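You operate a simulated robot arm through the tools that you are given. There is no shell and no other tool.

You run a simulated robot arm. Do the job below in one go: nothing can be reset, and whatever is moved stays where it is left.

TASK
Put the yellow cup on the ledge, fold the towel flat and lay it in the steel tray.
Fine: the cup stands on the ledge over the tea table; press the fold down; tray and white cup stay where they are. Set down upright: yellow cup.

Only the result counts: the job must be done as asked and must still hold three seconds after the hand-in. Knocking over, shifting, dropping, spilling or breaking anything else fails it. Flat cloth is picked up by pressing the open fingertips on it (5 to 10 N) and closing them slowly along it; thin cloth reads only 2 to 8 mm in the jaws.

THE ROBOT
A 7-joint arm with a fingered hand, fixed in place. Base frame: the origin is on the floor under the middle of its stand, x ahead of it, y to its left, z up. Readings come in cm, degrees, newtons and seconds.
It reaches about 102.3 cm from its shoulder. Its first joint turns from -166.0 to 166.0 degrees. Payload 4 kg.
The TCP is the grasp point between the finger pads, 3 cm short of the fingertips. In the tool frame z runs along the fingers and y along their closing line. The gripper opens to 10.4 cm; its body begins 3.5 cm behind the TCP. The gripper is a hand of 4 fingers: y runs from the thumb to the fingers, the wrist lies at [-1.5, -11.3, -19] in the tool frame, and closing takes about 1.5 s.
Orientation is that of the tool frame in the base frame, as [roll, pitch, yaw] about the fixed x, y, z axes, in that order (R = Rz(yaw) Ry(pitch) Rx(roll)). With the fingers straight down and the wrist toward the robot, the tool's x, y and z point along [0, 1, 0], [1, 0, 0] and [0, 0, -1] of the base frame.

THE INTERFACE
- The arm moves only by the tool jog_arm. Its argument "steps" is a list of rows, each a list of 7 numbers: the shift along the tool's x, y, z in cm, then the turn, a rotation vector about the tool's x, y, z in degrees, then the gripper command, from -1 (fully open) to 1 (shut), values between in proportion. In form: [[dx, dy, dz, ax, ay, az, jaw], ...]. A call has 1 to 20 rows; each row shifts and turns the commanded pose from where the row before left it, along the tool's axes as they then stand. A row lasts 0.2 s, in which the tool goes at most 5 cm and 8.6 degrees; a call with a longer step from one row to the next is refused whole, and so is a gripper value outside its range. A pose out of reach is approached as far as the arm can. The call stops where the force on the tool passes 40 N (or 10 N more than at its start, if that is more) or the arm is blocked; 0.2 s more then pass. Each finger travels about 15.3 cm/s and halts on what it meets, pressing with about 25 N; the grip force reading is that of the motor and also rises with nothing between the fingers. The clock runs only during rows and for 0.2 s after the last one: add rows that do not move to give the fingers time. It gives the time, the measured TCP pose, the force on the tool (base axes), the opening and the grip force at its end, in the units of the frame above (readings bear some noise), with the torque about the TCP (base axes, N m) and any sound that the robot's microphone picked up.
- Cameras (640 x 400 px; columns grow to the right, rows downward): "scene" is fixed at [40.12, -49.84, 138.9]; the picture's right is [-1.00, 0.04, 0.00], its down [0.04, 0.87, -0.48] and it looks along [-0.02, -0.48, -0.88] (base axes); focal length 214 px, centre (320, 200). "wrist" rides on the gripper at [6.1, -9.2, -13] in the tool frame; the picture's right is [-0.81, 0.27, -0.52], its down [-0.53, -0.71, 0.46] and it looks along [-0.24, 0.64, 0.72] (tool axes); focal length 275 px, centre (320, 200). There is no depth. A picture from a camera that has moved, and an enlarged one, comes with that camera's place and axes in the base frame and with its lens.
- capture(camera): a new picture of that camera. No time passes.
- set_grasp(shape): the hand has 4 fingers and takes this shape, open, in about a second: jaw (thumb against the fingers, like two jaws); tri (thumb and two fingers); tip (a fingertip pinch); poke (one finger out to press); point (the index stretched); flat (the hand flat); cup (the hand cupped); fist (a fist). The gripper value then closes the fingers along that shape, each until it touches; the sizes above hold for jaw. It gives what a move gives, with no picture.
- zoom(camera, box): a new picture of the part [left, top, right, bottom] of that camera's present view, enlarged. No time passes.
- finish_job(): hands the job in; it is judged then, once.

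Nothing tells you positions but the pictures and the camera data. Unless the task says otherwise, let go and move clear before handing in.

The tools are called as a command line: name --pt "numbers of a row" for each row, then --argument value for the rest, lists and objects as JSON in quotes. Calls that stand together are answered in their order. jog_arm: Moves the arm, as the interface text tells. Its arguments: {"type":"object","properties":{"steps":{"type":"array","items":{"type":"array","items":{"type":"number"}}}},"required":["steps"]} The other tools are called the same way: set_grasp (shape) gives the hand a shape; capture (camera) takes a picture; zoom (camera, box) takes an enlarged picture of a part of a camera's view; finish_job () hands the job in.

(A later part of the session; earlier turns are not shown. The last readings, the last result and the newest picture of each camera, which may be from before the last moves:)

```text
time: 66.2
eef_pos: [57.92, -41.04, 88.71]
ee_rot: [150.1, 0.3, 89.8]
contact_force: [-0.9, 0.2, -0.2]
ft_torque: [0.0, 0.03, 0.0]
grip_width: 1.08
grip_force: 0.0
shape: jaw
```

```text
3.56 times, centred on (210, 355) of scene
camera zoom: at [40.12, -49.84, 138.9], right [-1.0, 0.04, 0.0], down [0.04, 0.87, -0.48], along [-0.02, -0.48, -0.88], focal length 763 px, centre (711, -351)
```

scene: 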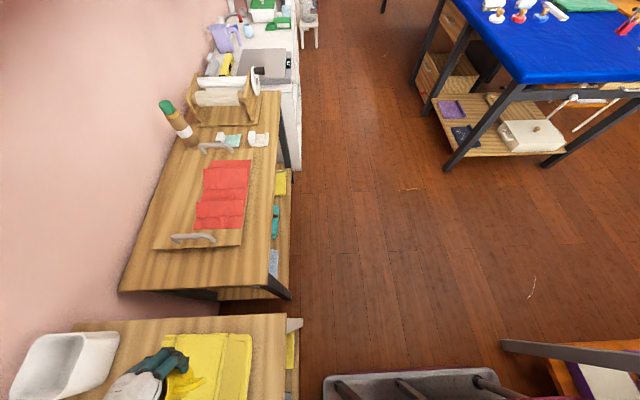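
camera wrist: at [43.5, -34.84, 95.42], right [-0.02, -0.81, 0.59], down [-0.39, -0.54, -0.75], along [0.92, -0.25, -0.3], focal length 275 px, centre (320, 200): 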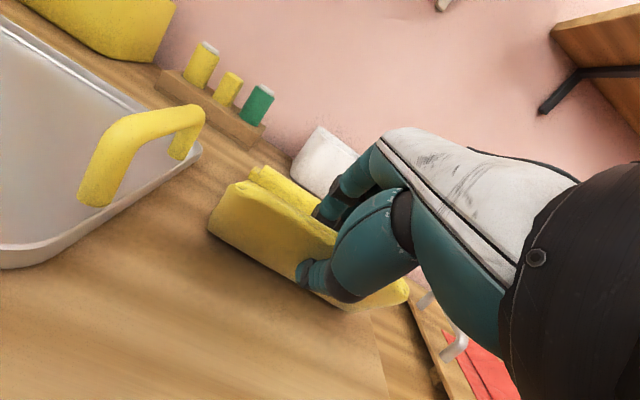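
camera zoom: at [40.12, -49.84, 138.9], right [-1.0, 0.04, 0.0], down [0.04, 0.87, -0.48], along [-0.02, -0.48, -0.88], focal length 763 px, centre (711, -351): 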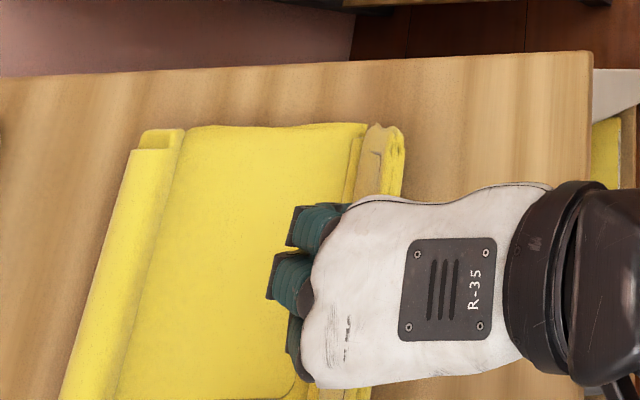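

The flap is steep now, nearly between the fingertips. I'll finish closing to pinch it.

jog_arm --pt "0 0 0 0 0 0 0.87" --pt "0 0 0 0 0 0 0.93" --pt "0 0 0 0 0 0 1" --pt "0 0 0 0 0 0 1" --pt "0 0 0 0 0 0 1"

zoom --camera "wrist" --box '[140, 150, 420, 380]'

zoom --camera "scene" --box '[120, 310, 300, 400]'

```text
time: 67.4
eef_pos: [57.82, -40.92, 88.75]
ee_rot: [149.9, 0.4, 89.8]
contact_force: [0.1, 0.0, -0.3]
ft_torque: [-0.02, -0.01, 0.04]
grip_width: 0.6
grip_force: 25.5
shape: jaw
```

```text
1.74 times, centred on (280, 265) of wrist
camera zoom: at [43.5, -34.84, 95.42], right [-0.02, -0.81, 0.59], down [-0.39, -0.54, -0.75], along [0.92, -0.25, -0.3], focal length 479 px, centre (390, 87)
```

zoom: 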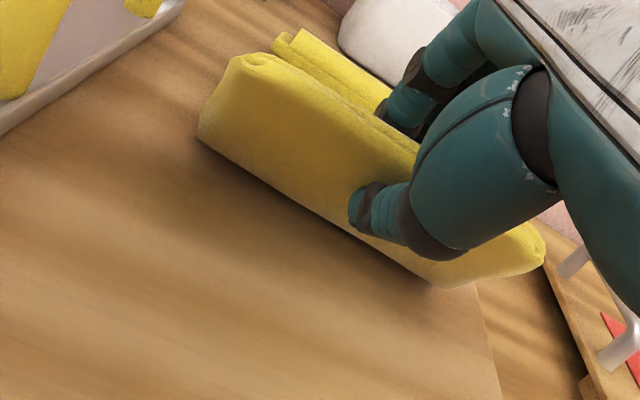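

```text
3.56 times, centred on (210, 355) of scene
camera zoom: at [40.12, -49.84, 138.9], right [-1.0, 0.04, 0.0], down [0.04, 0.87, -0.48], along [-0.02, -0.48, -0.88], focal length 763 px, centre (711, -351)
```

zoom: 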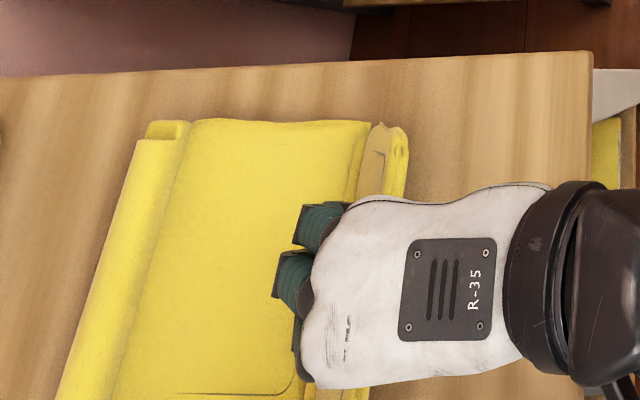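

The flap's edge is pinched (0.6 cm, 25 N). I'll swing it over the crease, turning the hand about the crease line so as not to drag the towel.

jog_arm --pt "0 0.53 0.02 5 0 0 1" --pt "0 0.53 0.02 5 0 0 1" --pt "0 0.53 0.02 5 0 0 1" --pt "0 0.53 0.02 5 0 0 1" --pt "0 0 0 0 0 0 1"

capture --camera "wrist"

zoom --camera "scene" --box '[120, 310, 300, 400]'

```text
time: 68.6
eef_pos: [59.83, -41.2, 89.66]
ee_rot: [170.0, 0.2, 89.9]
contact_force: [-1.9, 1.2, 9.8]
ft_torque: [0.0, -0.06, 0.06]
grip_width: 0.65
grip_force: 24.8
shape: jaw
```

```text
taken
camera wrist: at [48.62, -34.9, 100.8], right [0.18, -0.81, 0.56], down [-0.63, -0.53, -0.57], along [0.76, -0.25, -0.6], focal length 275 px, centre (320, 200)
```

wrist: 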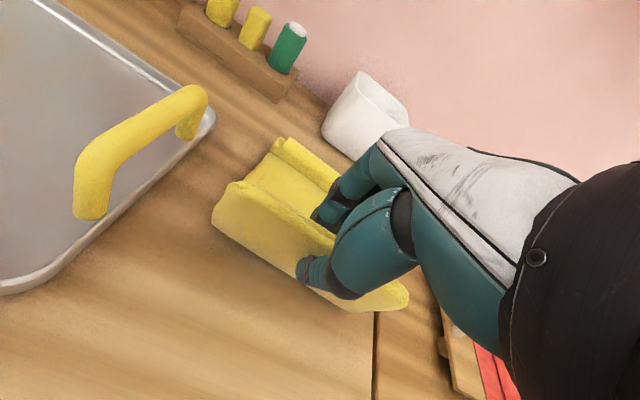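

```text
3.56 times, centred on (210, 355) of scene
camera zoom: at [40.12, -49.84, 138.9], right [-1.0, 0.04, 0.0], down [0.04, 0.87, -0.48], along [-0.02, -0.48, -0.88], focal length 763 px, centre (711, -351)
```

zoom: 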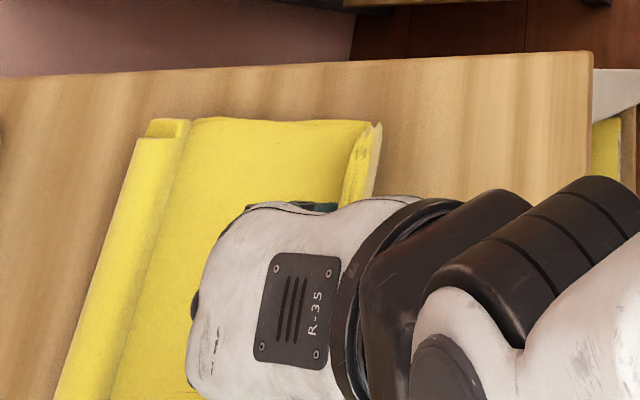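

The flap is nearly upright, with a little downward push on it. I'll ease up slightly and continue swinging it over.

jog_arm --pt "0 0.5 -0.12 5 0 0 1" --pt "0 0.5 -0.08 5 0 0 1" --pt "0 0.5 -0.05 5 0 0 1" --pt "0 0.5 0 5 0 0 1" --pt "0 0 0 0 0 0 1"

capture --camera "wrist"

zoom --camera "scene" --box '[120, 310, 300, 400]'

```text
time: 69.8
eef_pos: [61.8, -41.17, 89.93]
ee_rot: [-170.1, 0.4, 89.9]
contact_force: [1.4, -2.9, 10.4]
ft_torque: [-0.03, -0.14, 0.05]
grip_width: 0.65
grip_force: 25.1
shape: jaw
```

```text
taken
camera wrist: at [55.13, -34.86, 104.28], right [0.36, -0.81, 0.47], down [-0.78, -0.53, -0.32], along [0.51, -0.25, -0.82], focal length 275 px, centre (320, 200)
```

wrist: 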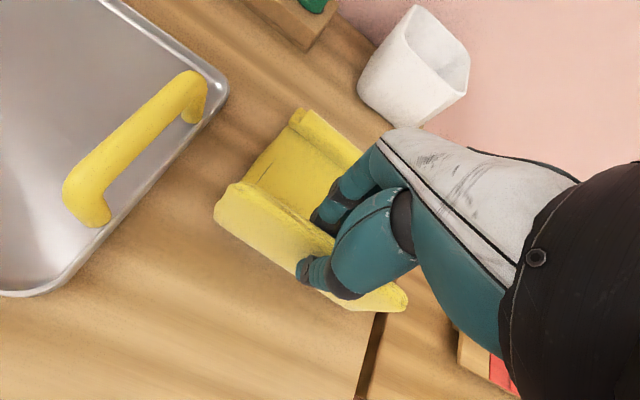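

```text
3.56 times, centred on (210, 355) of scene
camera zoom: at [40.12, -49.84, 138.9], right [-1.0, 0.04, 0.0], down [0.04, 0.87, -0.48], along [-0.02, -0.48, -0.88], focal length 763 px, centre (711, -351)
```

zoom: 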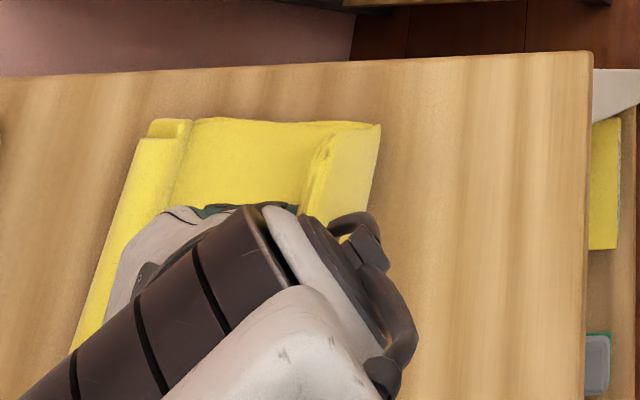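

jog_arm --pt "0 0.5 -0.12 5 0 0 1" --pt "0 0.5 -0.1 5 0 0 1" --pt "0 0.5 -0.05 5 0 0 1" --pt "0 0.5 0 5 0 0 1" --pt "0 0 0 0 0 0 1"

capture --camera "wrist"

zoom --camera "scene" --box '[120, 310, 300, 400]'

```text
time: 71.0
eef_pos: [63.67, -41.11, 89.51]
ee_rot: [-150.0, 0.4, 89.9]
contact_force: [0.6, 0.4, 0.4]
ft_torque: [0.07, 0.03, -0.03]
grip_width: 0.62
grip_force: 24.6
shape: jaw
```

```text
taken
camera wrist: at [62.45, -34.92, 105.37], right [0.49, -0.81, 0.32], down [-0.85, -0.53, -0.03], along [0.19, -0.25, -0.95], focal length 275 px, centre (320, 200)
```

wrist: 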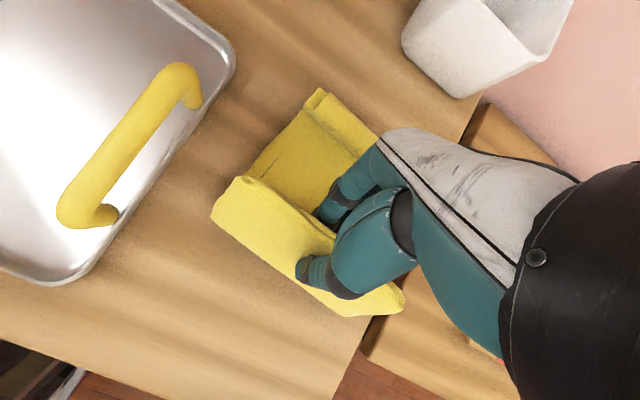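

```text
3.56 times, centred on (210, 355) of scene
camera zoom: at [40.12, -49.84, 138.9], right [-1.0, 0.04, 0.0], down [0.04, 0.87, -0.48], along [-0.02, -0.48, -0.88], focal length 763 px, centre (711, -351)
```

zoom: 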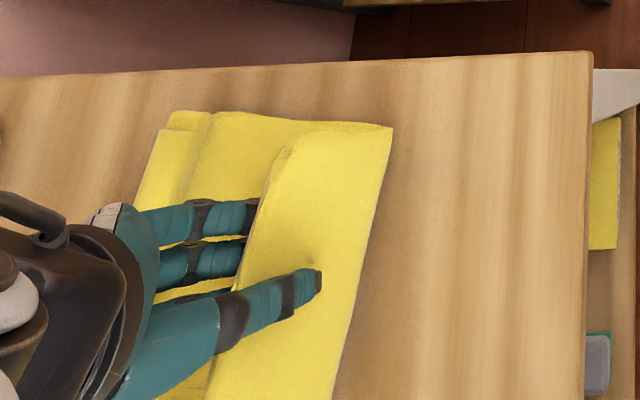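

The flap is past vertical and leaning over the main panel. I'll swing a bit further, then ease the grip and draw the fingers out along the flap.

jog_arm --pt "0 0.52 0 5 0 0 1" --pt "0 0.52 0 5 0 0 1" --pt "0 0.52 0 5 0 0 1" --pt "0 0 0 0 0 0 1"

capture --camera "wrist"

zoom --camera "scene" --box '[120, 310, 300, 400]'

```text
time: 72.0
eef_pos: [65.08, -41.19, 88.72]
ee_rot: [-135.0, 0.3, 89.8]
contact_force: [-0.2, -0.4, 0.6]
ft_torque: [0.14, 0.01, -0.08]
grip_width: 0.62
grip_force: 24.9
shape: jaw
```

```text
taken
camera wrist: at [67.9, -34.94, 104.29], right [0.56, -0.81, 0.18], down [-0.83, -0.53, 0.19], along [-0.06, -0.25, -0.97], focal length 275 px, centre (320, 200)
```

wrist: 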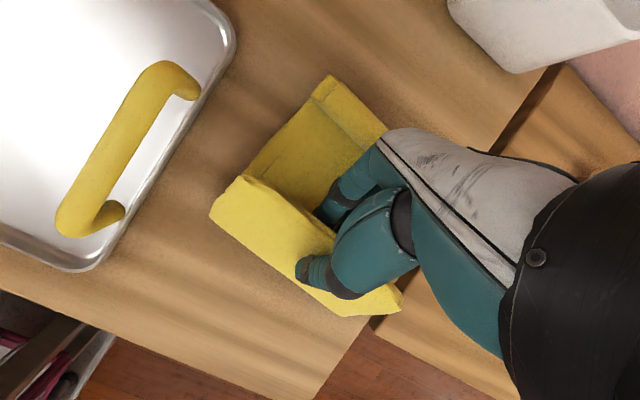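

```text
3.56 times, centred on (210, 355) of scene
camera zoom: at [40.12, -49.84, 138.9], right [-1.0, 0.04, 0.0], down [0.04, 0.87, -0.48], along [-0.02, -0.48, -0.88], focal length 763 px, centre (711, -351)
```

zoom: 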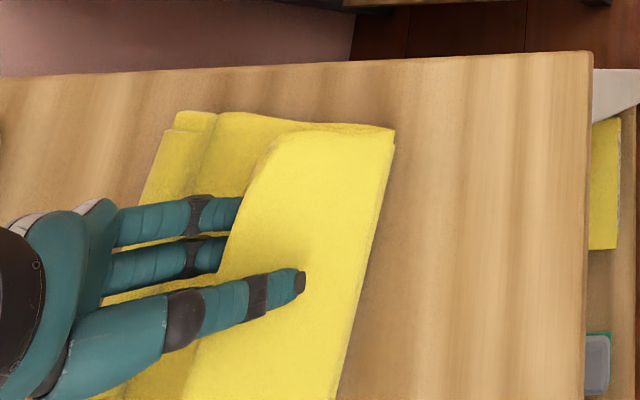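

jog_arm --pt "0 0 0 0 0 0 0.8" --pt "0 0 0 0 0 0 0.65" --pt "0 0 0 0 0 0 0.6" --pt "0 0 -1 0 0 0 0.6" --pt "0 0 -1 0 0 0 0.6" --pt "0 0 -1 0 0 0 0.6" --pt "0 0 0 0 0 0 0.6"

capture --camera "wrist"

zoom --camera "scene" --box '[120, 310, 300, 400]'

```text
time: 73.6
eef_pos: [67.08, -41.19, 90.81]
ee_rot: [-135.0, 0.3, 89.9]
contact_force: [1.1, -0.4, -0.3]
ft_torque: [0.03, -0.05, -0.01]
grip_width: 2.07
grip_force: 0.1
shape: jaw
```

```text
taken
camera wrist: at [69.99, -34.97, 106.41], right [0.56, -0.81, 0.18], down [-0.83, -0.53, 0.19], along [-0.06, -0.25, -0.97], focal length 275 px, centre (320, 200)
```

wrist: 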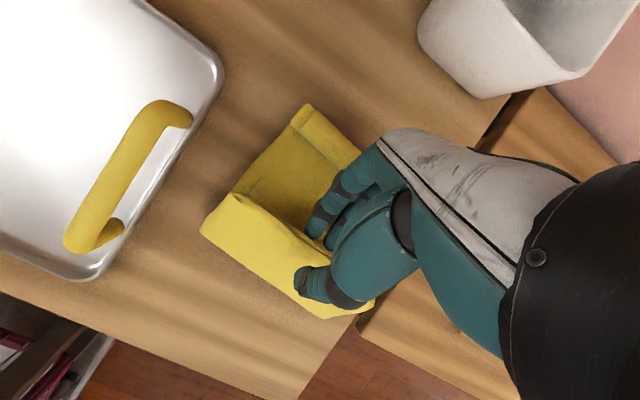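

```text
3.56 times, centred on (210, 355) of scene
camera zoom: at [40.12, -49.84, 138.9], right [-1.0, 0.04, 0.0], down [0.04, 0.87, -0.48], along [-0.02, -0.48, -0.88], focal length 763 px, centre (711, -351)
```

zoom: 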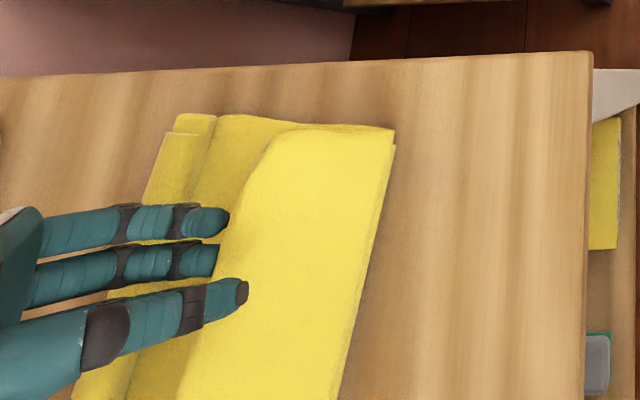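

jog_arm --pt "0 0 -1 0 0 0 0.5" --pt "0 0 -1.5 0 0 0 0.5" --pt "0 0 -1.5 0 0 0 0.5" --pt "0 0 0 0 0 0 0.5" --pt "0 0 0 0 0 0 0.5"

capture --camera "wrist"

zoom --camera "scene" --box '[120, 310, 300, 400]'

```text
time: 74.8
eef_pos: [69.96, -41.16, 93.63]
ee_rot: [-135.0, 0.3, 89.7]
contact_force: [-0.2, 0.8, 0.6]
ft_torque: [0.01, -0.03, 0.02]
grip_width: 2.58
grip_force: 0.0
shape: jaw
```

```text
taken
camera wrist: at [72.86, -34.9, 109.17], right [0.56, -0.81, 0.18], down [-0.83, -0.53, 0.19], along [-0.06, -0.25, -0.97], focal length 275 px, centre (320, 200)
```

wrist: 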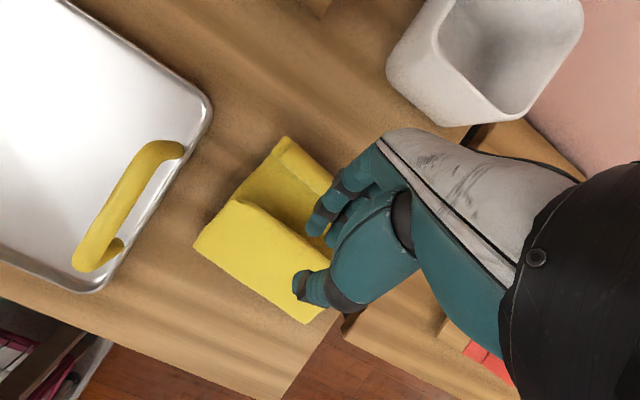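

```text
3.56 times, centred on (210, 355) of scene
camera zoom: at [40.12, -49.84, 138.9], right [-1.0, 0.04, 0.0], down [0.04, 0.87, -0.48], along [-0.02, -0.48, -0.88], focal length 763 px, centre (711, -351)
```

zoom: 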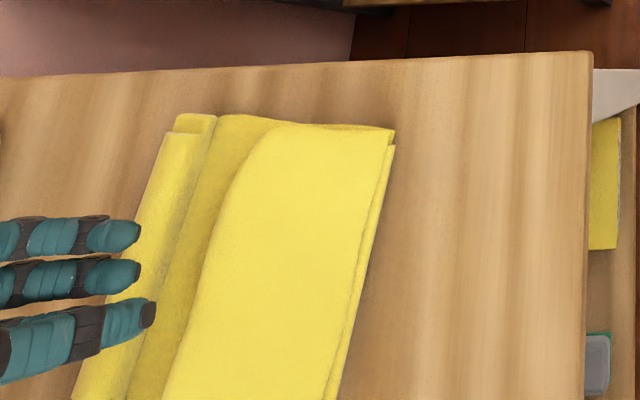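

The flap now lies over the main panel by itself. I'll lift clear, bring the hand upright, and look at it before pressing it flat.

jog_arm --pt "0 -2 -2 0 0 0 0.5" --pt "0 -2 -2 0 0 0 0.7" --pt "0 -2 -2 0 0 0 1" --pt "0 0 0 -7.5 0 0 1" --pt "0 0 0 -7.5 0 0 1" --pt "0 0 0 -7.5 0 0 1" --pt "0 0 0 -7.5 0 0 1" --pt "0 0 0 -7.5 0 0 1" --pt "0 0 0 -7.5 0 0 1" --pt "0 0 0 0 0 0 1"

capture --camera "wrist"

zoom --camera "scene" --box '[120, 310, 300, 400]'

```text
time: 77.0
eef_pos: [69.95, -41.23, 102.16]
ee_rot: [179.9, 0.3, 89.9]
contact_force: [0.2, -0.1, 0.3]
ft_torque: [0.0, 0.01, 0.01]
grip_width: 0.01
grip_force: 25.5
shape: jaw
```

```text
taken
camera wrist: at [60.88, -34.94, 115.03], right [0.27, -0.81, 0.52], down [-0.71, -0.53, -0.45], along [0.65, -0.25, -0.72], focal length 275 px, centre (320, 200)
```

wrist: 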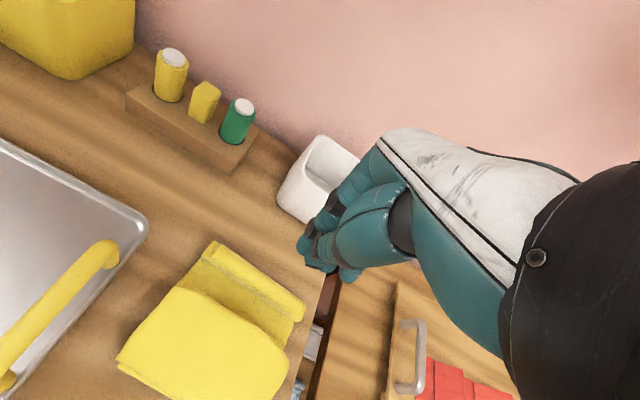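

```text
3.56 times, centred on (210, 355) of scene
camera zoom: at [40.12, -49.84, 138.9], right [-1.0, 0.04, 0.0], down [0.04, 0.87, -0.48], along [-0.02, -0.48, -0.88], focal length 763 px, centre (711, -351)
```

zoom: 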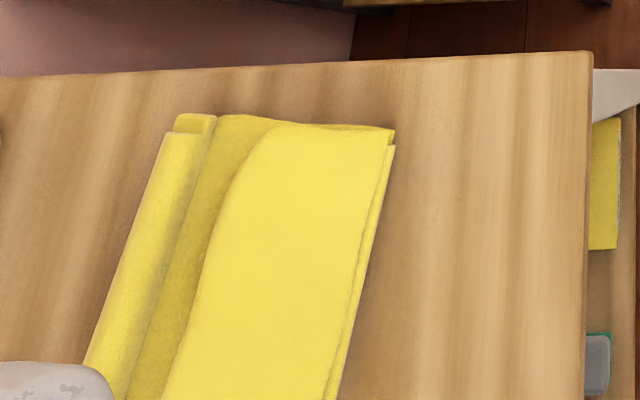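

zoom --camera "wrist" --box '[90, 210, 330, 400]'

```text
2.11 times, centred on (210, 305) of wrist
camera zoom: at [60.88, -34.94, 115.03], right [0.27, -0.81, 0.52], down [-0.71, -0.53, -0.45], along [0.65, -0.25, -0.72], focal length 580 px, centre (552, -21)
```

zoom: 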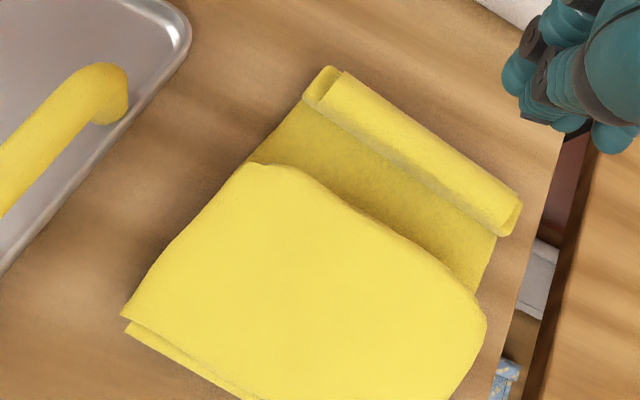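

The flap rests about 30° above the main panel, free edge near (66, z 87). I'll press it down with the closed fingertips, first near the free edge, watching the force.

jog_arm --pt "0.1 -1.7 1.5 0 0 0 1" --pt "0.1 -1.7 2 0 0 0 1" --pt "0 -1.6 2 0 0 0 1" --pt "0 0 2 0 0 0 1" --pt "0 0 1.5 0 0 0 1" --pt "0 0 1 0 0 0 1" --pt "0 0 0.6 0 0 0 1" --pt "0 0 0 0 0 0 1"

zoom --camera "scene" --box '[120, 310, 300, 400]'

capture --camera "wrist"

```text
time: 78.8
eef_pos: [65.0, -40.98, 91.47]
ee_rot: [180.0, 0.3, 89.7]
contact_force: [0.4, -0.2, 0.2]
ft_torque: [-0.01, 0.03, -0.03]
grip_width: 0.0
grip_force: 25.2
shape: jaw
```

```text
3.56 times, centred on (210, 355) of scene
camera zoom: at [40.12, -49.84, 138.9], right [-1.0, 0.04, 0.0], down [0.04, 0.87, -0.48], along [-0.02, -0.48, -0.88], focal length 763 px, centre (711, -351)
```

zoom: 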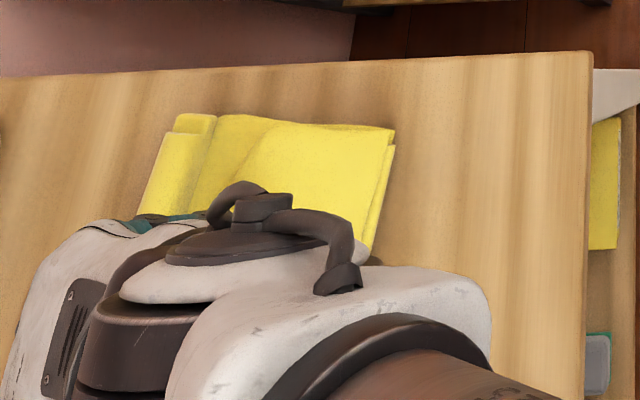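

```text
taken
camera wrist: at [55.94, -34.71, 104.32], right [0.27, -0.81, 0.52], down [-0.71, -0.53, -0.45], along [0.64, -0.25, -0.72], focal length 275 px, centre (320, 200)
```

wrist: 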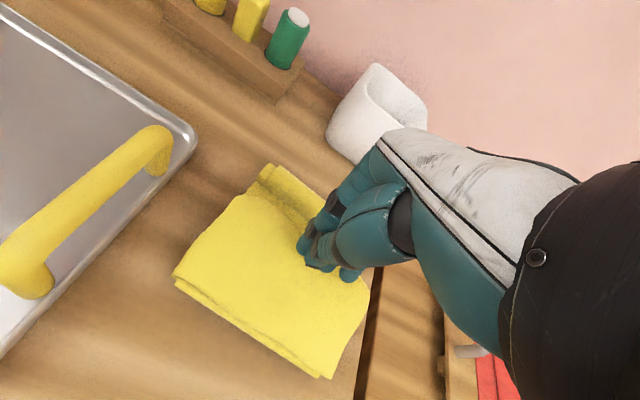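

jog_arm --pt "0 0 0.6 0 0 0 1" --pt "0 0 0.6 0 0 0 1" --pt "0 0 0.5 0 0 0 1" --pt "0 0 0.5 0 0 0 1" --pt "0 0 0 0 0 0 1"

capture --camera "wrist"

```text
time: 80.0
eef_pos: [64.93, -41.09, 89.29]
ee_rot: [-180.0, 0.2, 89.9]
contact_force: [0.1, 1.1, 0.3]
ft_torque: [-0.01, -0.02, -0.01]
grip_width: 0.0
grip_force: 24.7
shape: jaw
```

```text
taken
camera wrist: at [55.91, -34.78, 102.19], right [0.27, -0.81, 0.52], down [-0.71, -0.53, -0.45], along [0.64, -0.25, -0.72], focal length 275 px, centre (320, 200)
```

wrist: 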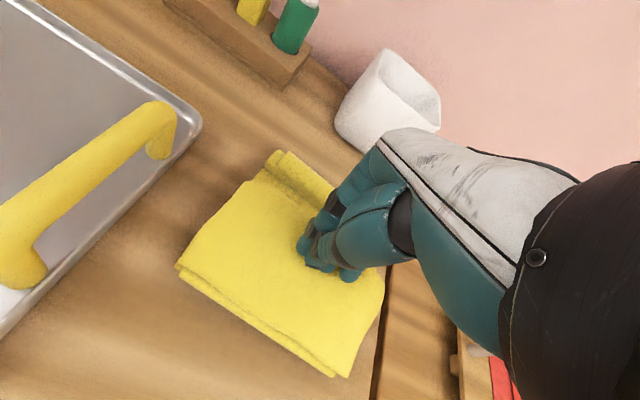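

jog_arm --pt "0 0 0.4 0 0 0 1" --pt "0 0 0.4 0 0 0 1" --pt "0 0 0.4 0 0 0 1" --pt "0 0 0 0 0 0 1"

jog_arm --pt "0 0 0.3 0 0 0 1" --pt "0 0 0.3 0 0 0 1" --pt "0 0 0 0 0 0 1"

capture --camera "wrist"

```text
time: 81.0
eef_pos: [65.05, -40.99, 88.17]
ee_rot: [-180.0, 0.4, 89.9]
contact_force: [0.7, 0.1, 0.4]
ft_torque: [-0.01, 0.0, 0.0]
grip_width: 0.01
grip_force: 25.2
shape: jaw
```

```text
time: 81.8
eef_pos: [65.0, -41.09, 87.56]
ee_rot: [179.9, 0.4, 89.9]
contact_force: [0.7, -1.5, 7.3]
ft_torque: [-0.12, -0.02, 0.06]
grip_width: 0.0
grip_force: 24.8
shape: jaw
```

```text
taken
camera wrist: at [56.04, -34.78, 100.38], right [0.27, -0.81, 0.52], down [-0.71, -0.53, -0.45], along [0.65, -0.25, -0.72], focal length 275 px, centre (320, 200)
```

wrist: 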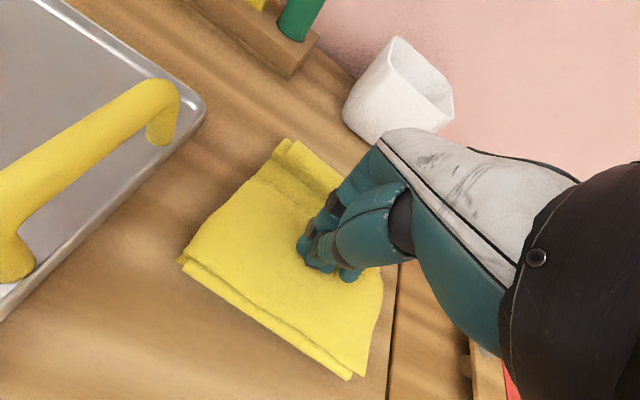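

I have firm contact at TCP z ≈ 87.6 (7 N). I'll press a little harder and hold, then release and check.

jog_arm --pt "0 0 0.2 0 0 0 1" --pt "0 0 0.1 0 0 0 1" --pt "0 0 0 0 0 0 1" --pt "0 0 0 0 0 0 1" --pt "0 0 0 0 0 0 1"

jog_arm --pt "0 0 -0.5 0 0 0 1" --pt "0 0 -1 0 0 0 1" --pt "0 0 -1 0 0 0 1" --pt "0 0 0 0 0 0 1"

capture --camera "wrist"

zoom --camera "scene" --box '[120, 310, 300, 400]'

```text
time: 82.7
eef_pos: [65.3, -41.01, 87.5]
ee_rot: [179.7, 0.6, 89.9]
contact_force: [-2.0, 1.8, 19.0]
ft_torque: [0.1, 0.02, 0.03]
grip_width: 0.03
grip_force: 25.0
shape: jaw
stopped in row 4: the force on the tool passed its limit at 41 N (the readings are from after the stop); the commanded pose is now the measured one
```

```text
time: 83.7
eef_pos: [65.21, -41.06, 89.81]
ee_rot: [179.8, 0.5, 89.8]
contact_force: [-0.1, -0.2, 0.3]
ft_torque: [0.0, -0.02, 0.0]
grip_width: 0.0
grip_force: 24.9
shape: jaw
```

```text
taken
camera wrist: at [56.03, -34.76, 102.68], right [0.27, -0.81, 0.52], down [-0.71, -0.53, -0.45], along [0.65, -0.25, -0.72], focal length 275 px, centre (320, 200)
```

wrist: 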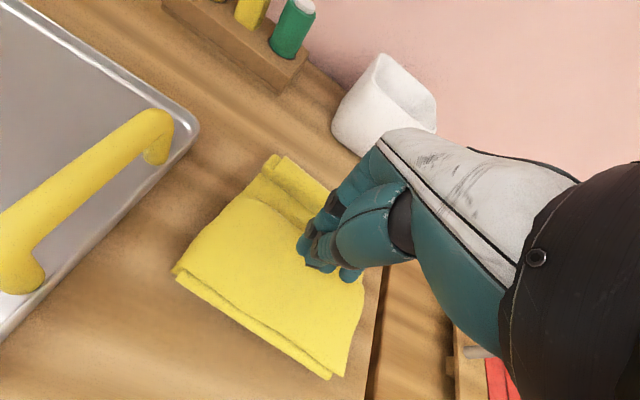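

```text
3.56 times, centred on (210, 355) of scene
camera zoom: at [40.12, -49.84, 138.9], right [-1.0, 0.04, 0.0], down [0.04, 0.87, -0.48], along [-0.02, -0.48, -0.88], focal length 763 px, centre (711, -351)
```

zoom: 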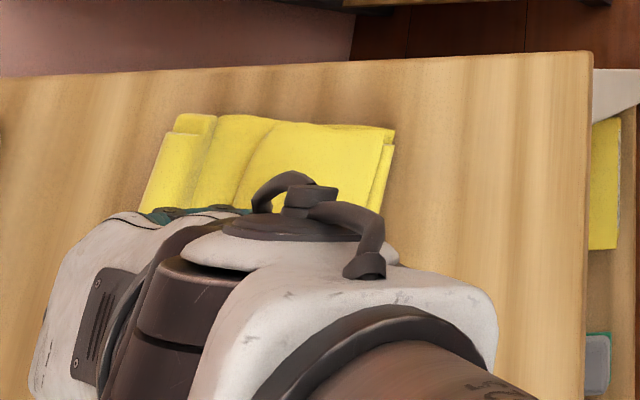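

jog_arm --pt "0 -1.5 0 0 0 0 1" --pt "0 -1.8 0 0 0 0 1" --pt "0 0 1 0 0 0 1" --pt "0 0 0.6 0 0 0 1" --pt "0 0 0.4 0 0 0 1" --pt "0 0 0.2 0 0 0 1" --pt "0 0 0 0 0 0 1"

```text
time: 85.3
eef_pos: [61.9, -41.11, 87.56]
ee_rot: [179.8, 0.5, 89.8]
contact_force: [-0.1, 0.3, 1.1]
ft_torque: [-0.02, 0.01, 0.02]
grip_width: 0.01
grip_force: 25.0
shape: jaw
```

jog_arm --pt "0 0 0.2 0 0 0 1" --pt "0 0 0.2 0 0 0 1" --pt "0 0 0 0 0 0 1"

```text
time: 85.9
eef_pos: [62.06, -41.09, 87.45]
ee_rot: [179.4, 0.6, 89.9]
contact_force: [-4.9, 2.6, 20.4]
ft_torque: [0.16, 0.15, 0.01]
grip_width: 0.0
grip_force: 25.0
shape: jaw
stopped in row 3: the force on the tool passed its limit at 43 N (the readings are from after the stop); the commanded pose is now the measured one
```

The crease is pressed too. I'll lift up and check the fold's shape.

jog_arm --pt "0 0 -0.5 0.5 0 0 1" --pt "0 0 -1.5 0 0 0 1" --pt "0 0 -3 0 0 0 1" --pt "-3 0 -3 0 0 0 1" --pt "-3 0 -3 0 0 0 1" --pt "-3 0 -2 0 0 0 1" --pt "0 0 0 0 0 0 1"

capture --camera "wrist"

zoom --camera "wrist" --box '[90, 130, 320, 330]'

zoom --camera "scene" --box '[120, 310, 300, 400]'

```text
time: 87.5
eef_pos: [61.97, -50.0, 100.41]
ee_rot: [180.0, 0.6, 89.9]
contact_force: [-1.0, 0.6, 1.1]
ft_torque: [0.01, 0.02, 0.02]
grip_width: 0.01
grip_force: 25.6
shape: jaw
```

```text
taken
camera wrist: at [52.86, -43.69, 113.25], right [0.27, -0.81, 0.53], down [-0.71, -0.54, -0.45], along [0.64, -0.25, -0.72], focal length 275 px, centre (320, 200)
```

wrist: 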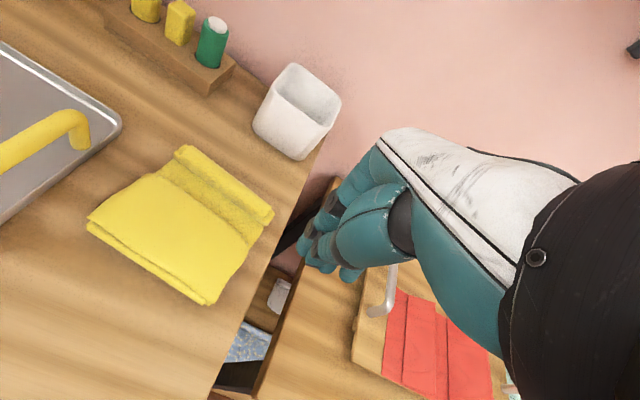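

```text
2.00 times, centred on (205, 230) of wrist
camera zoom: at [52.86, -43.69, 113.25], right [0.27, -0.81, 0.53], down [-0.71, -0.54, -0.45], along [0.64, -0.25, -0.72], focal length 551 px, centre (550, 140)
```

zoom: 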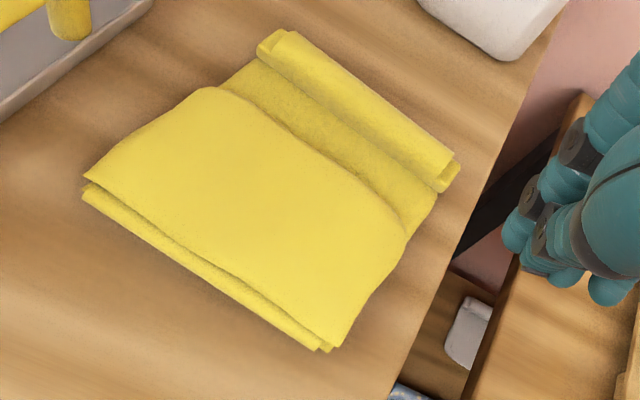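

```text
3.56 times, centred on (210, 355) of scene
camera zoom: at [40.12, -49.84, 138.9], right [-1.0, 0.04, 0.0], down [0.04, 0.87, -0.48], along [-0.02, -0.48, -0.88], focal length 763 px, centre (711, -351)
```

zoom: 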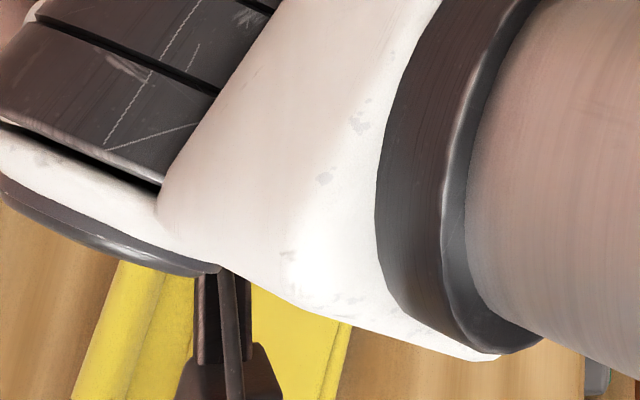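

The fold is now lying nearly flat, but the towel has turned about 7°; its far hem, a raised roll, runs from about (73.1, -35.9) to (71.6, -48.3). I'll grip that raised hem in its middle to carry the folded towel.

jog_arm --pt "2 2.6 0 0 0 0 0.5" --pt "2 2.6 0 0 0 0 -0.06" --pt "2 2.6 1 0 0 0 -0.06" --pt "2 2.6 1 0 0 0 -0.06" --pt "0 0 1.5 0 0 7 -0.06" --pt "0 0 1.5 0 0 0 -0.06" --pt "0 0 0 0 0 0 -0.06"

capture --camera "wrist"

zoom --camera "scene" --box '[100, 310, 300, 400]'

```text
time: 89.1
eef_pos: [72.22, -41.97, 95.53]
ee_rot: [179.8, 0.5, 82.9]
contact_force: [-0.2, 0.0, -0.5]
ft_torque: [-0.01, 0.0, 0.02]
grip_width: 5.5
grip_force: 0.0
shape: jaw
```

```text
taken
camera wrist: at [64.04, -34.68, 108.33], right [0.17, -0.83, 0.53], down [-0.77, -0.45, -0.45], along [0.61, -0.33, -0.72], focal length 275 px, centre (320, 200)
```

wrist: 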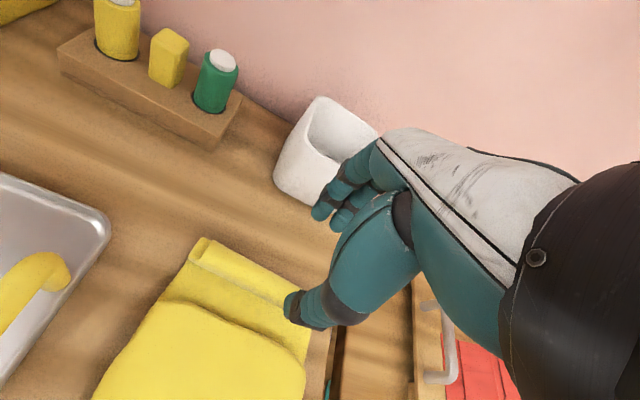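

```text
3.20 times, centred on (200, 355) of scene
camera zoom: at [40.12, -49.84, 138.9], right [-1.0, 0.04, 0.0], down [0.04, 0.87, -0.48], along [-0.02, -0.48, -0.88], focal length 686 px, centre (704, -296)
```

zoom: 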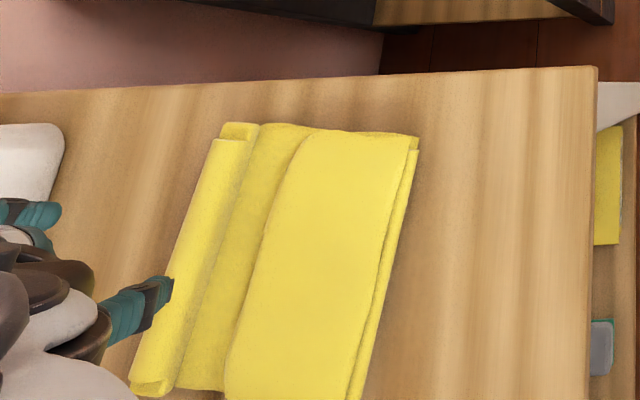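

The hem is centred under the open jaws (thumb side x ≈ 69.5, finger side x ≈ 75). I'll lower onto it.

jog_arm --pt "0 0 2 0 0 0 -0.06" --pt "0 0 2 0 0 0 -0.06" --pt "0 0 2 0 0 0 -0.06" --pt "0 0 1.2 0 0 0 -0.06" --pt "0 0 0.7 0 0 0 -0.06" --pt "0 0 0.4 0 0 0 -0.06" --pt "0 0 0 0 0 0 -0.06"

zoom --camera "scene" --box '[100, 310, 300, 400]'

capture --camera "wrist"

```text
time: 90.7
eef_pos: [72.6, -42.15, 87.3]
ee_rot: [179.8, 0.7, 82.9]
contact_force: [1.1, -0.1, 26.0]
ft_torque: [0.21, 0.97, 0.03]
grip_width: 5.54
grip_force: 0.1
shape: jaw
```

```text
3.20 times, centred on (200, 355) of scene
camera zoom: at [40.12, -49.84, 138.9], right [-1.0, 0.04, 0.0], down [0.04, 0.87, -0.48], along [-0.02, -0.48, -0.88], focal length 686 px, centre (704, -296)
```

zoom: 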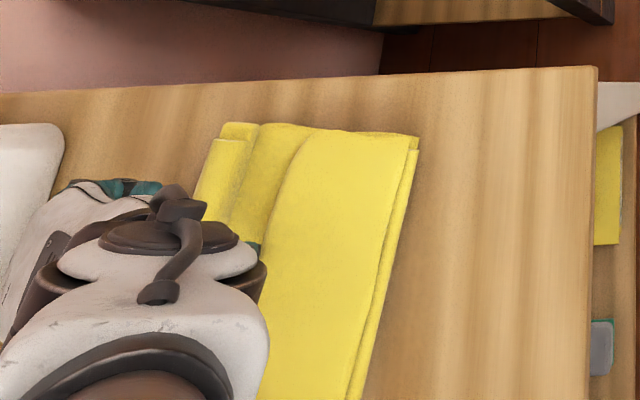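

```text
taken
camera wrist: at [64.23, -34.71, 100.05], right [0.17, -0.83, 0.53], down [-0.77, -0.45, -0.45], along [0.61, -0.33, -0.72], focal length 275 px, centre (320, 200)
```

wrist: 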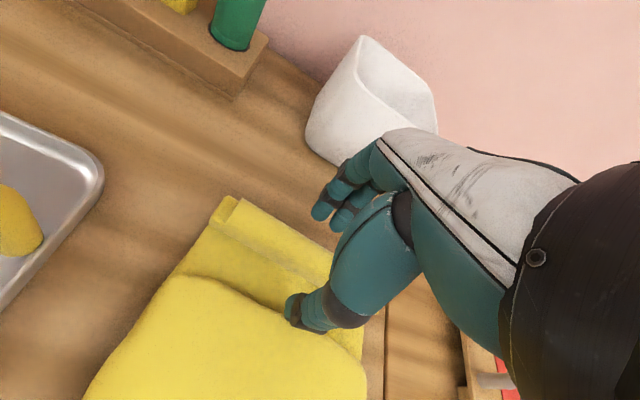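

The thumb presses the cloth at 26 N, more than needed. I'll ease off to about 5–10 N and then close slowly along the cloth.

jog_arm --pt "0 0 -0.25 0 0 0 -0.06" --pt "0 0 0 0 0 0 -0.06"

```text
time: 91.3
eef_pos: [72.33, -42.2, 87.46]
ee_rot: [179.9, 0.7, 82.9]
contact_force: [0.0, -0.3, 16.1]
ft_torque: [0.15, 0.59, 0.03]
grip_width: 5.47
grip_force: 0.0
shape: jaw
```

jog_arm --pt "0 0 -0.2 0 0 0 -0.06" --pt "0 0 0 0 0 0 0.05" --pt "0 0 0 0 0 0 0.15" --pt "0 0 0 0 0 0 0.25" --pt "0 0 0 0 0 0 0.35"

capture --camera "wrist"

zoom --camera "wrist" --box '[160, 150, 400, 350]'

```text
time: 92.5
eef_pos: [72.45, -42.06, 87.45]
ee_rot: [179.9, 0.6, 82.9]
contact_force: [-0.1, -0.4, -0.3]
ft_torque: [-0.05, 0.01, -0.02]
grip_width: 3.42
grip_force: 0.2
shape: jaw
```

```text
taken
camera wrist: at [64.2, -34.72, 100.36], right [0.17, -0.83, 0.53], down [-0.77, -0.45, -0.45], along [0.61, -0.33, -0.72], focal length 275 px, centre (320, 200)
```

wrist: 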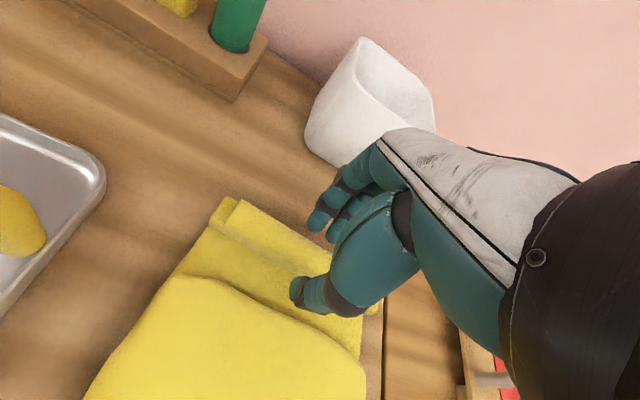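

```text
2.00 times, centred on (280, 250) of wrist
camera zoom: at [64.2, -34.72, 100.36], right [0.17, -0.83, 0.53], down [-0.77, -0.45, -0.45], along [0.61, -0.33, -0.72], focal length 551 px, centre (400, 100)
```

zoom: 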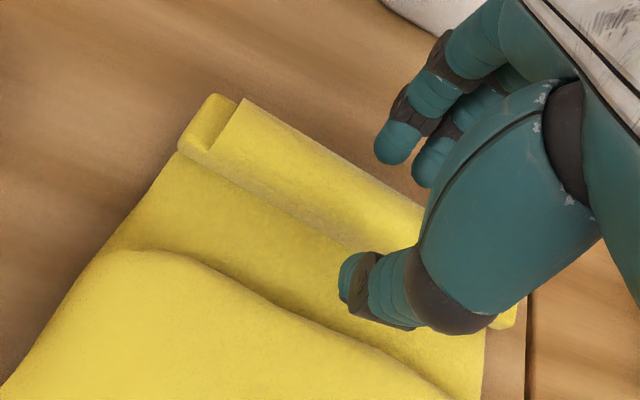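

The thumb now sits on the strip just in front of the hem, with the fingers behind it. I'll lower slightly for light contact and close on the hem.

jog_arm --pt "0 0 0.3 0 0 0 0.35" --pt "0 0 0.2 0 0 0 0.35" --pt "0 0 0 0 0 0 0.35"

```text
time: 93.3
eef_pos: [72.4, -42.1, 87.02]
ee_rot: [179.9, 0.6, 82.9]
contact_force: [-0.1, 0.4, -0.2]
ft_torque: [0.01, 0.01, 0.02]
grip_width: 3.43
grip_force: 0.0
shape: jaw
```

jog_arm --pt "0 0 0.2 0 0 0 0.35" --pt "0 0 0.2 0 0 0 0.35" --pt "0 0 0 0 0 0 0.35"

```text
time: 94.1
eef_pos: [72.39, -42.15, 86.55]
ee_rot: [179.9, 0.5, 82.9]
contact_force: [0.6, -1.1, -0.2]
ft_torque: [0.01, -0.03, 0.01]
grip_width: 3.4
grip_force: 0.1
shape: jaw
```

jog_arm --pt "0 0 0.15 0 0 0 0.35" --pt "0 0 0.15 0 0 0 0.35" --pt "0 0 0 0 0 0 0.35"

```text
time: 94.9
eef_pos: [72.4, -42.13, 86.29]
ee_rot: [-180.0, 0.8, 83.0]
contact_force: [-1.3, -0.6, 11.3]
ft_torque: [0.07, 0.34, -0.01]
grip_width: 3.46
grip_force: 0.1
shape: jaw
```

Light contact at 11 N. Now I'll close slowly.

jog_arm --pt "0 0 0 0 0 0 0.4" --pt "0 0 0 0 0 0 0.45" --pt "0 0 0 0 0 0 0.5" --pt "0 0 0 0 0 0 0.55" --pt "0 0 0 0 0 0 0.6" --pt "0 0 0 0 0 0 0.65" --pt "0 0 0 0 0 0 0.7" --pt "0 0 0 0 0 0 0.75" --pt "0 0 0 0 0 0 0.8" --pt "0 0 0 0 0 0 0.8"

zoom --camera "wrist" --box '[160, 150, 400, 350]'

```text
time: 97.1
eef_pos: [72.41, -42.11, 86.14]
ee_rot: [179.9, 0.6, 82.9]
contact_force: [-0.5, -0.6, -0.6]
ft_torque: [0.04, 0.06, 0.07]
grip_width: 2.37
grip_force: 25.7
shape: jaw
```

```text
2.00 times, centred on (280, 250) of wrist
camera zoom: at [64.17, -34.75, 99.07], right [0.17, -0.83, 0.53], down [-0.77, -0.44, -0.45], along [0.61, -0.33, -0.72], focal length 551 px, centre (400, 100)
```

zoom: 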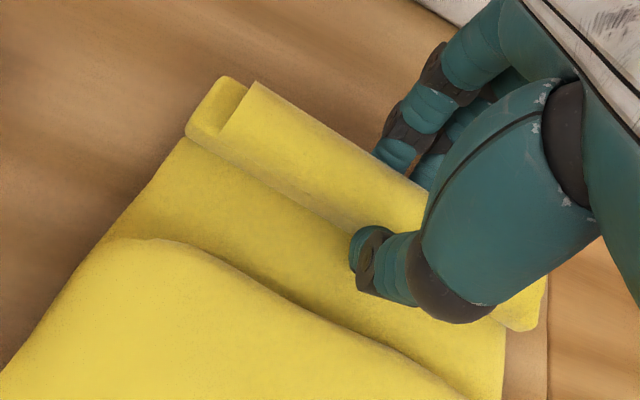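

The hem is gripped firmly (2.4 cm, 25 N). I'll lift a little and see how the fold behaves.

jog_arm --pt "0 0 -0.5 0 0 0 0.9" --pt "0 0 -0.5 0 0 0 0.9" --pt "0 0 -1 0 0 0 0.9" --pt "0 0 -1 0 0 0 0.9" --pt "0 0 0 0 0 0 0.9"

capture --camera "wrist"

zoom --camera "scene" --box '[100, 310, 300, 400]'

```text
time: 98.3
eef_pos: [72.46, -42.03, 89.39]
ee_rot: [179.9, 0.6, 82.9]
contact_force: [0.6, -0.4, -0.5]
ft_torque: [-0.02, -0.04, 0.01]
grip_width: 2.3
grip_force: 24.8
shape: jaw
```

```text
taken
camera wrist: at [64.28, -34.69, 102.23], right [0.17, -0.83, 0.53], down [-0.77, -0.44, -0.45], along [0.61, -0.33, -0.72], focal length 275 px, centre (320, 200)
```

wrist: 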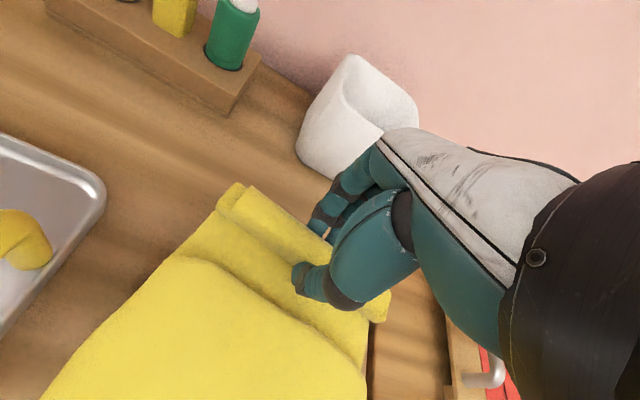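

```text
3.20 times, centred on (200, 355) of scene
camera zoom: at [40.12, -49.84, 138.9], right [-1.0, 0.04, 0.0], down [0.04, 0.87, -0.48], along [-0.02, -0.48, -0.88], focal length 686 px, centre (704, -296)
```

zoom: 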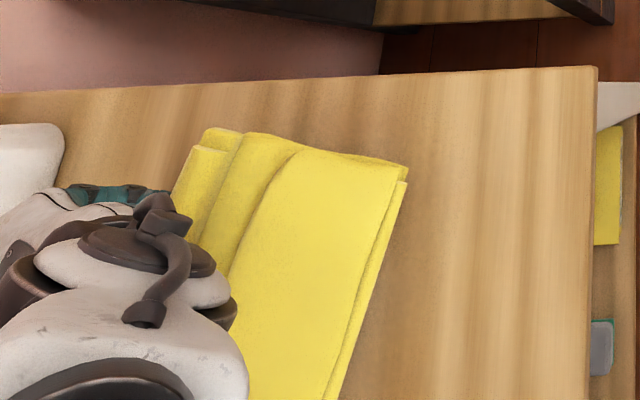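

The towel lifts with its fold intact. I'll raise it higher slowly and check how it hangs.

jog_arm --pt "0 0 -1 0 0 0 0.9" --pt "0 0 -1.5 0 0 0 0.9" --pt "0 0 -1.5 0 0 0 0.9" --pt "0 0 -1.5 0 0 0 0.9" --pt "0 0 -1.5 0 0 0 0.9" --pt "0 0 -1.5 0 0 0 0.9" --pt "0 0 -1 0 0 0 0.9" --pt "0 0 0 0 0 0 0.9"

capture --camera "wrist"

capture --camera "scene"

```text
time: 100.1
eef_pos: [72.42, -42.0, 98.81]
ee_rot: [179.8, 0.5, 82.9]
contact_force: [-0.2, -0.3, -0.2]
ft_torque: [0.01, -0.08, -0.03]
grip_width: 2.33
grip_force: 24.6
shape: jaw
```

```text
taken
camera wrist: at [64.21, -34.63, 111.65], right [0.17, -0.83, 0.53], down [-0.77, -0.45, -0.45], along [0.61, -0.33, -0.72], focal length 275 px, centre (320, 200)
```

wrist: 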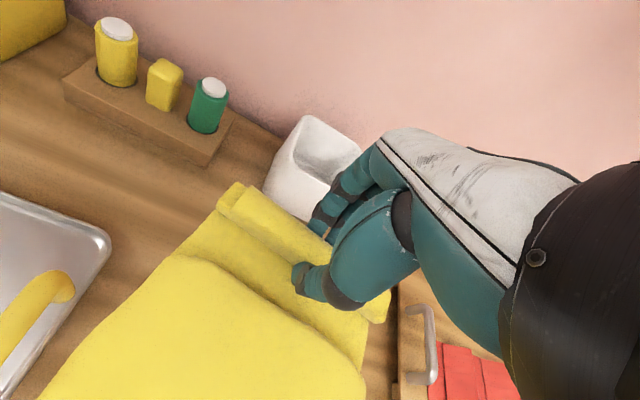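

```text
taken
```

scene: 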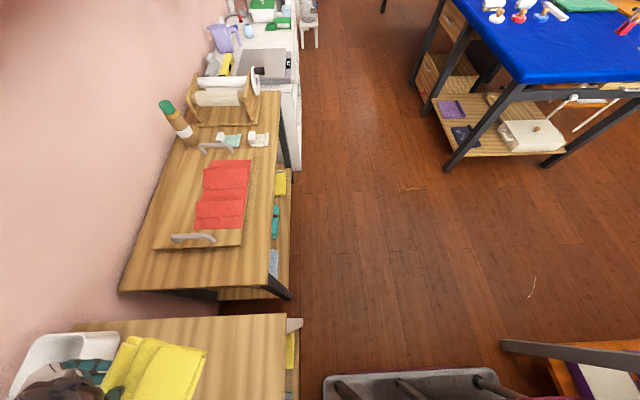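

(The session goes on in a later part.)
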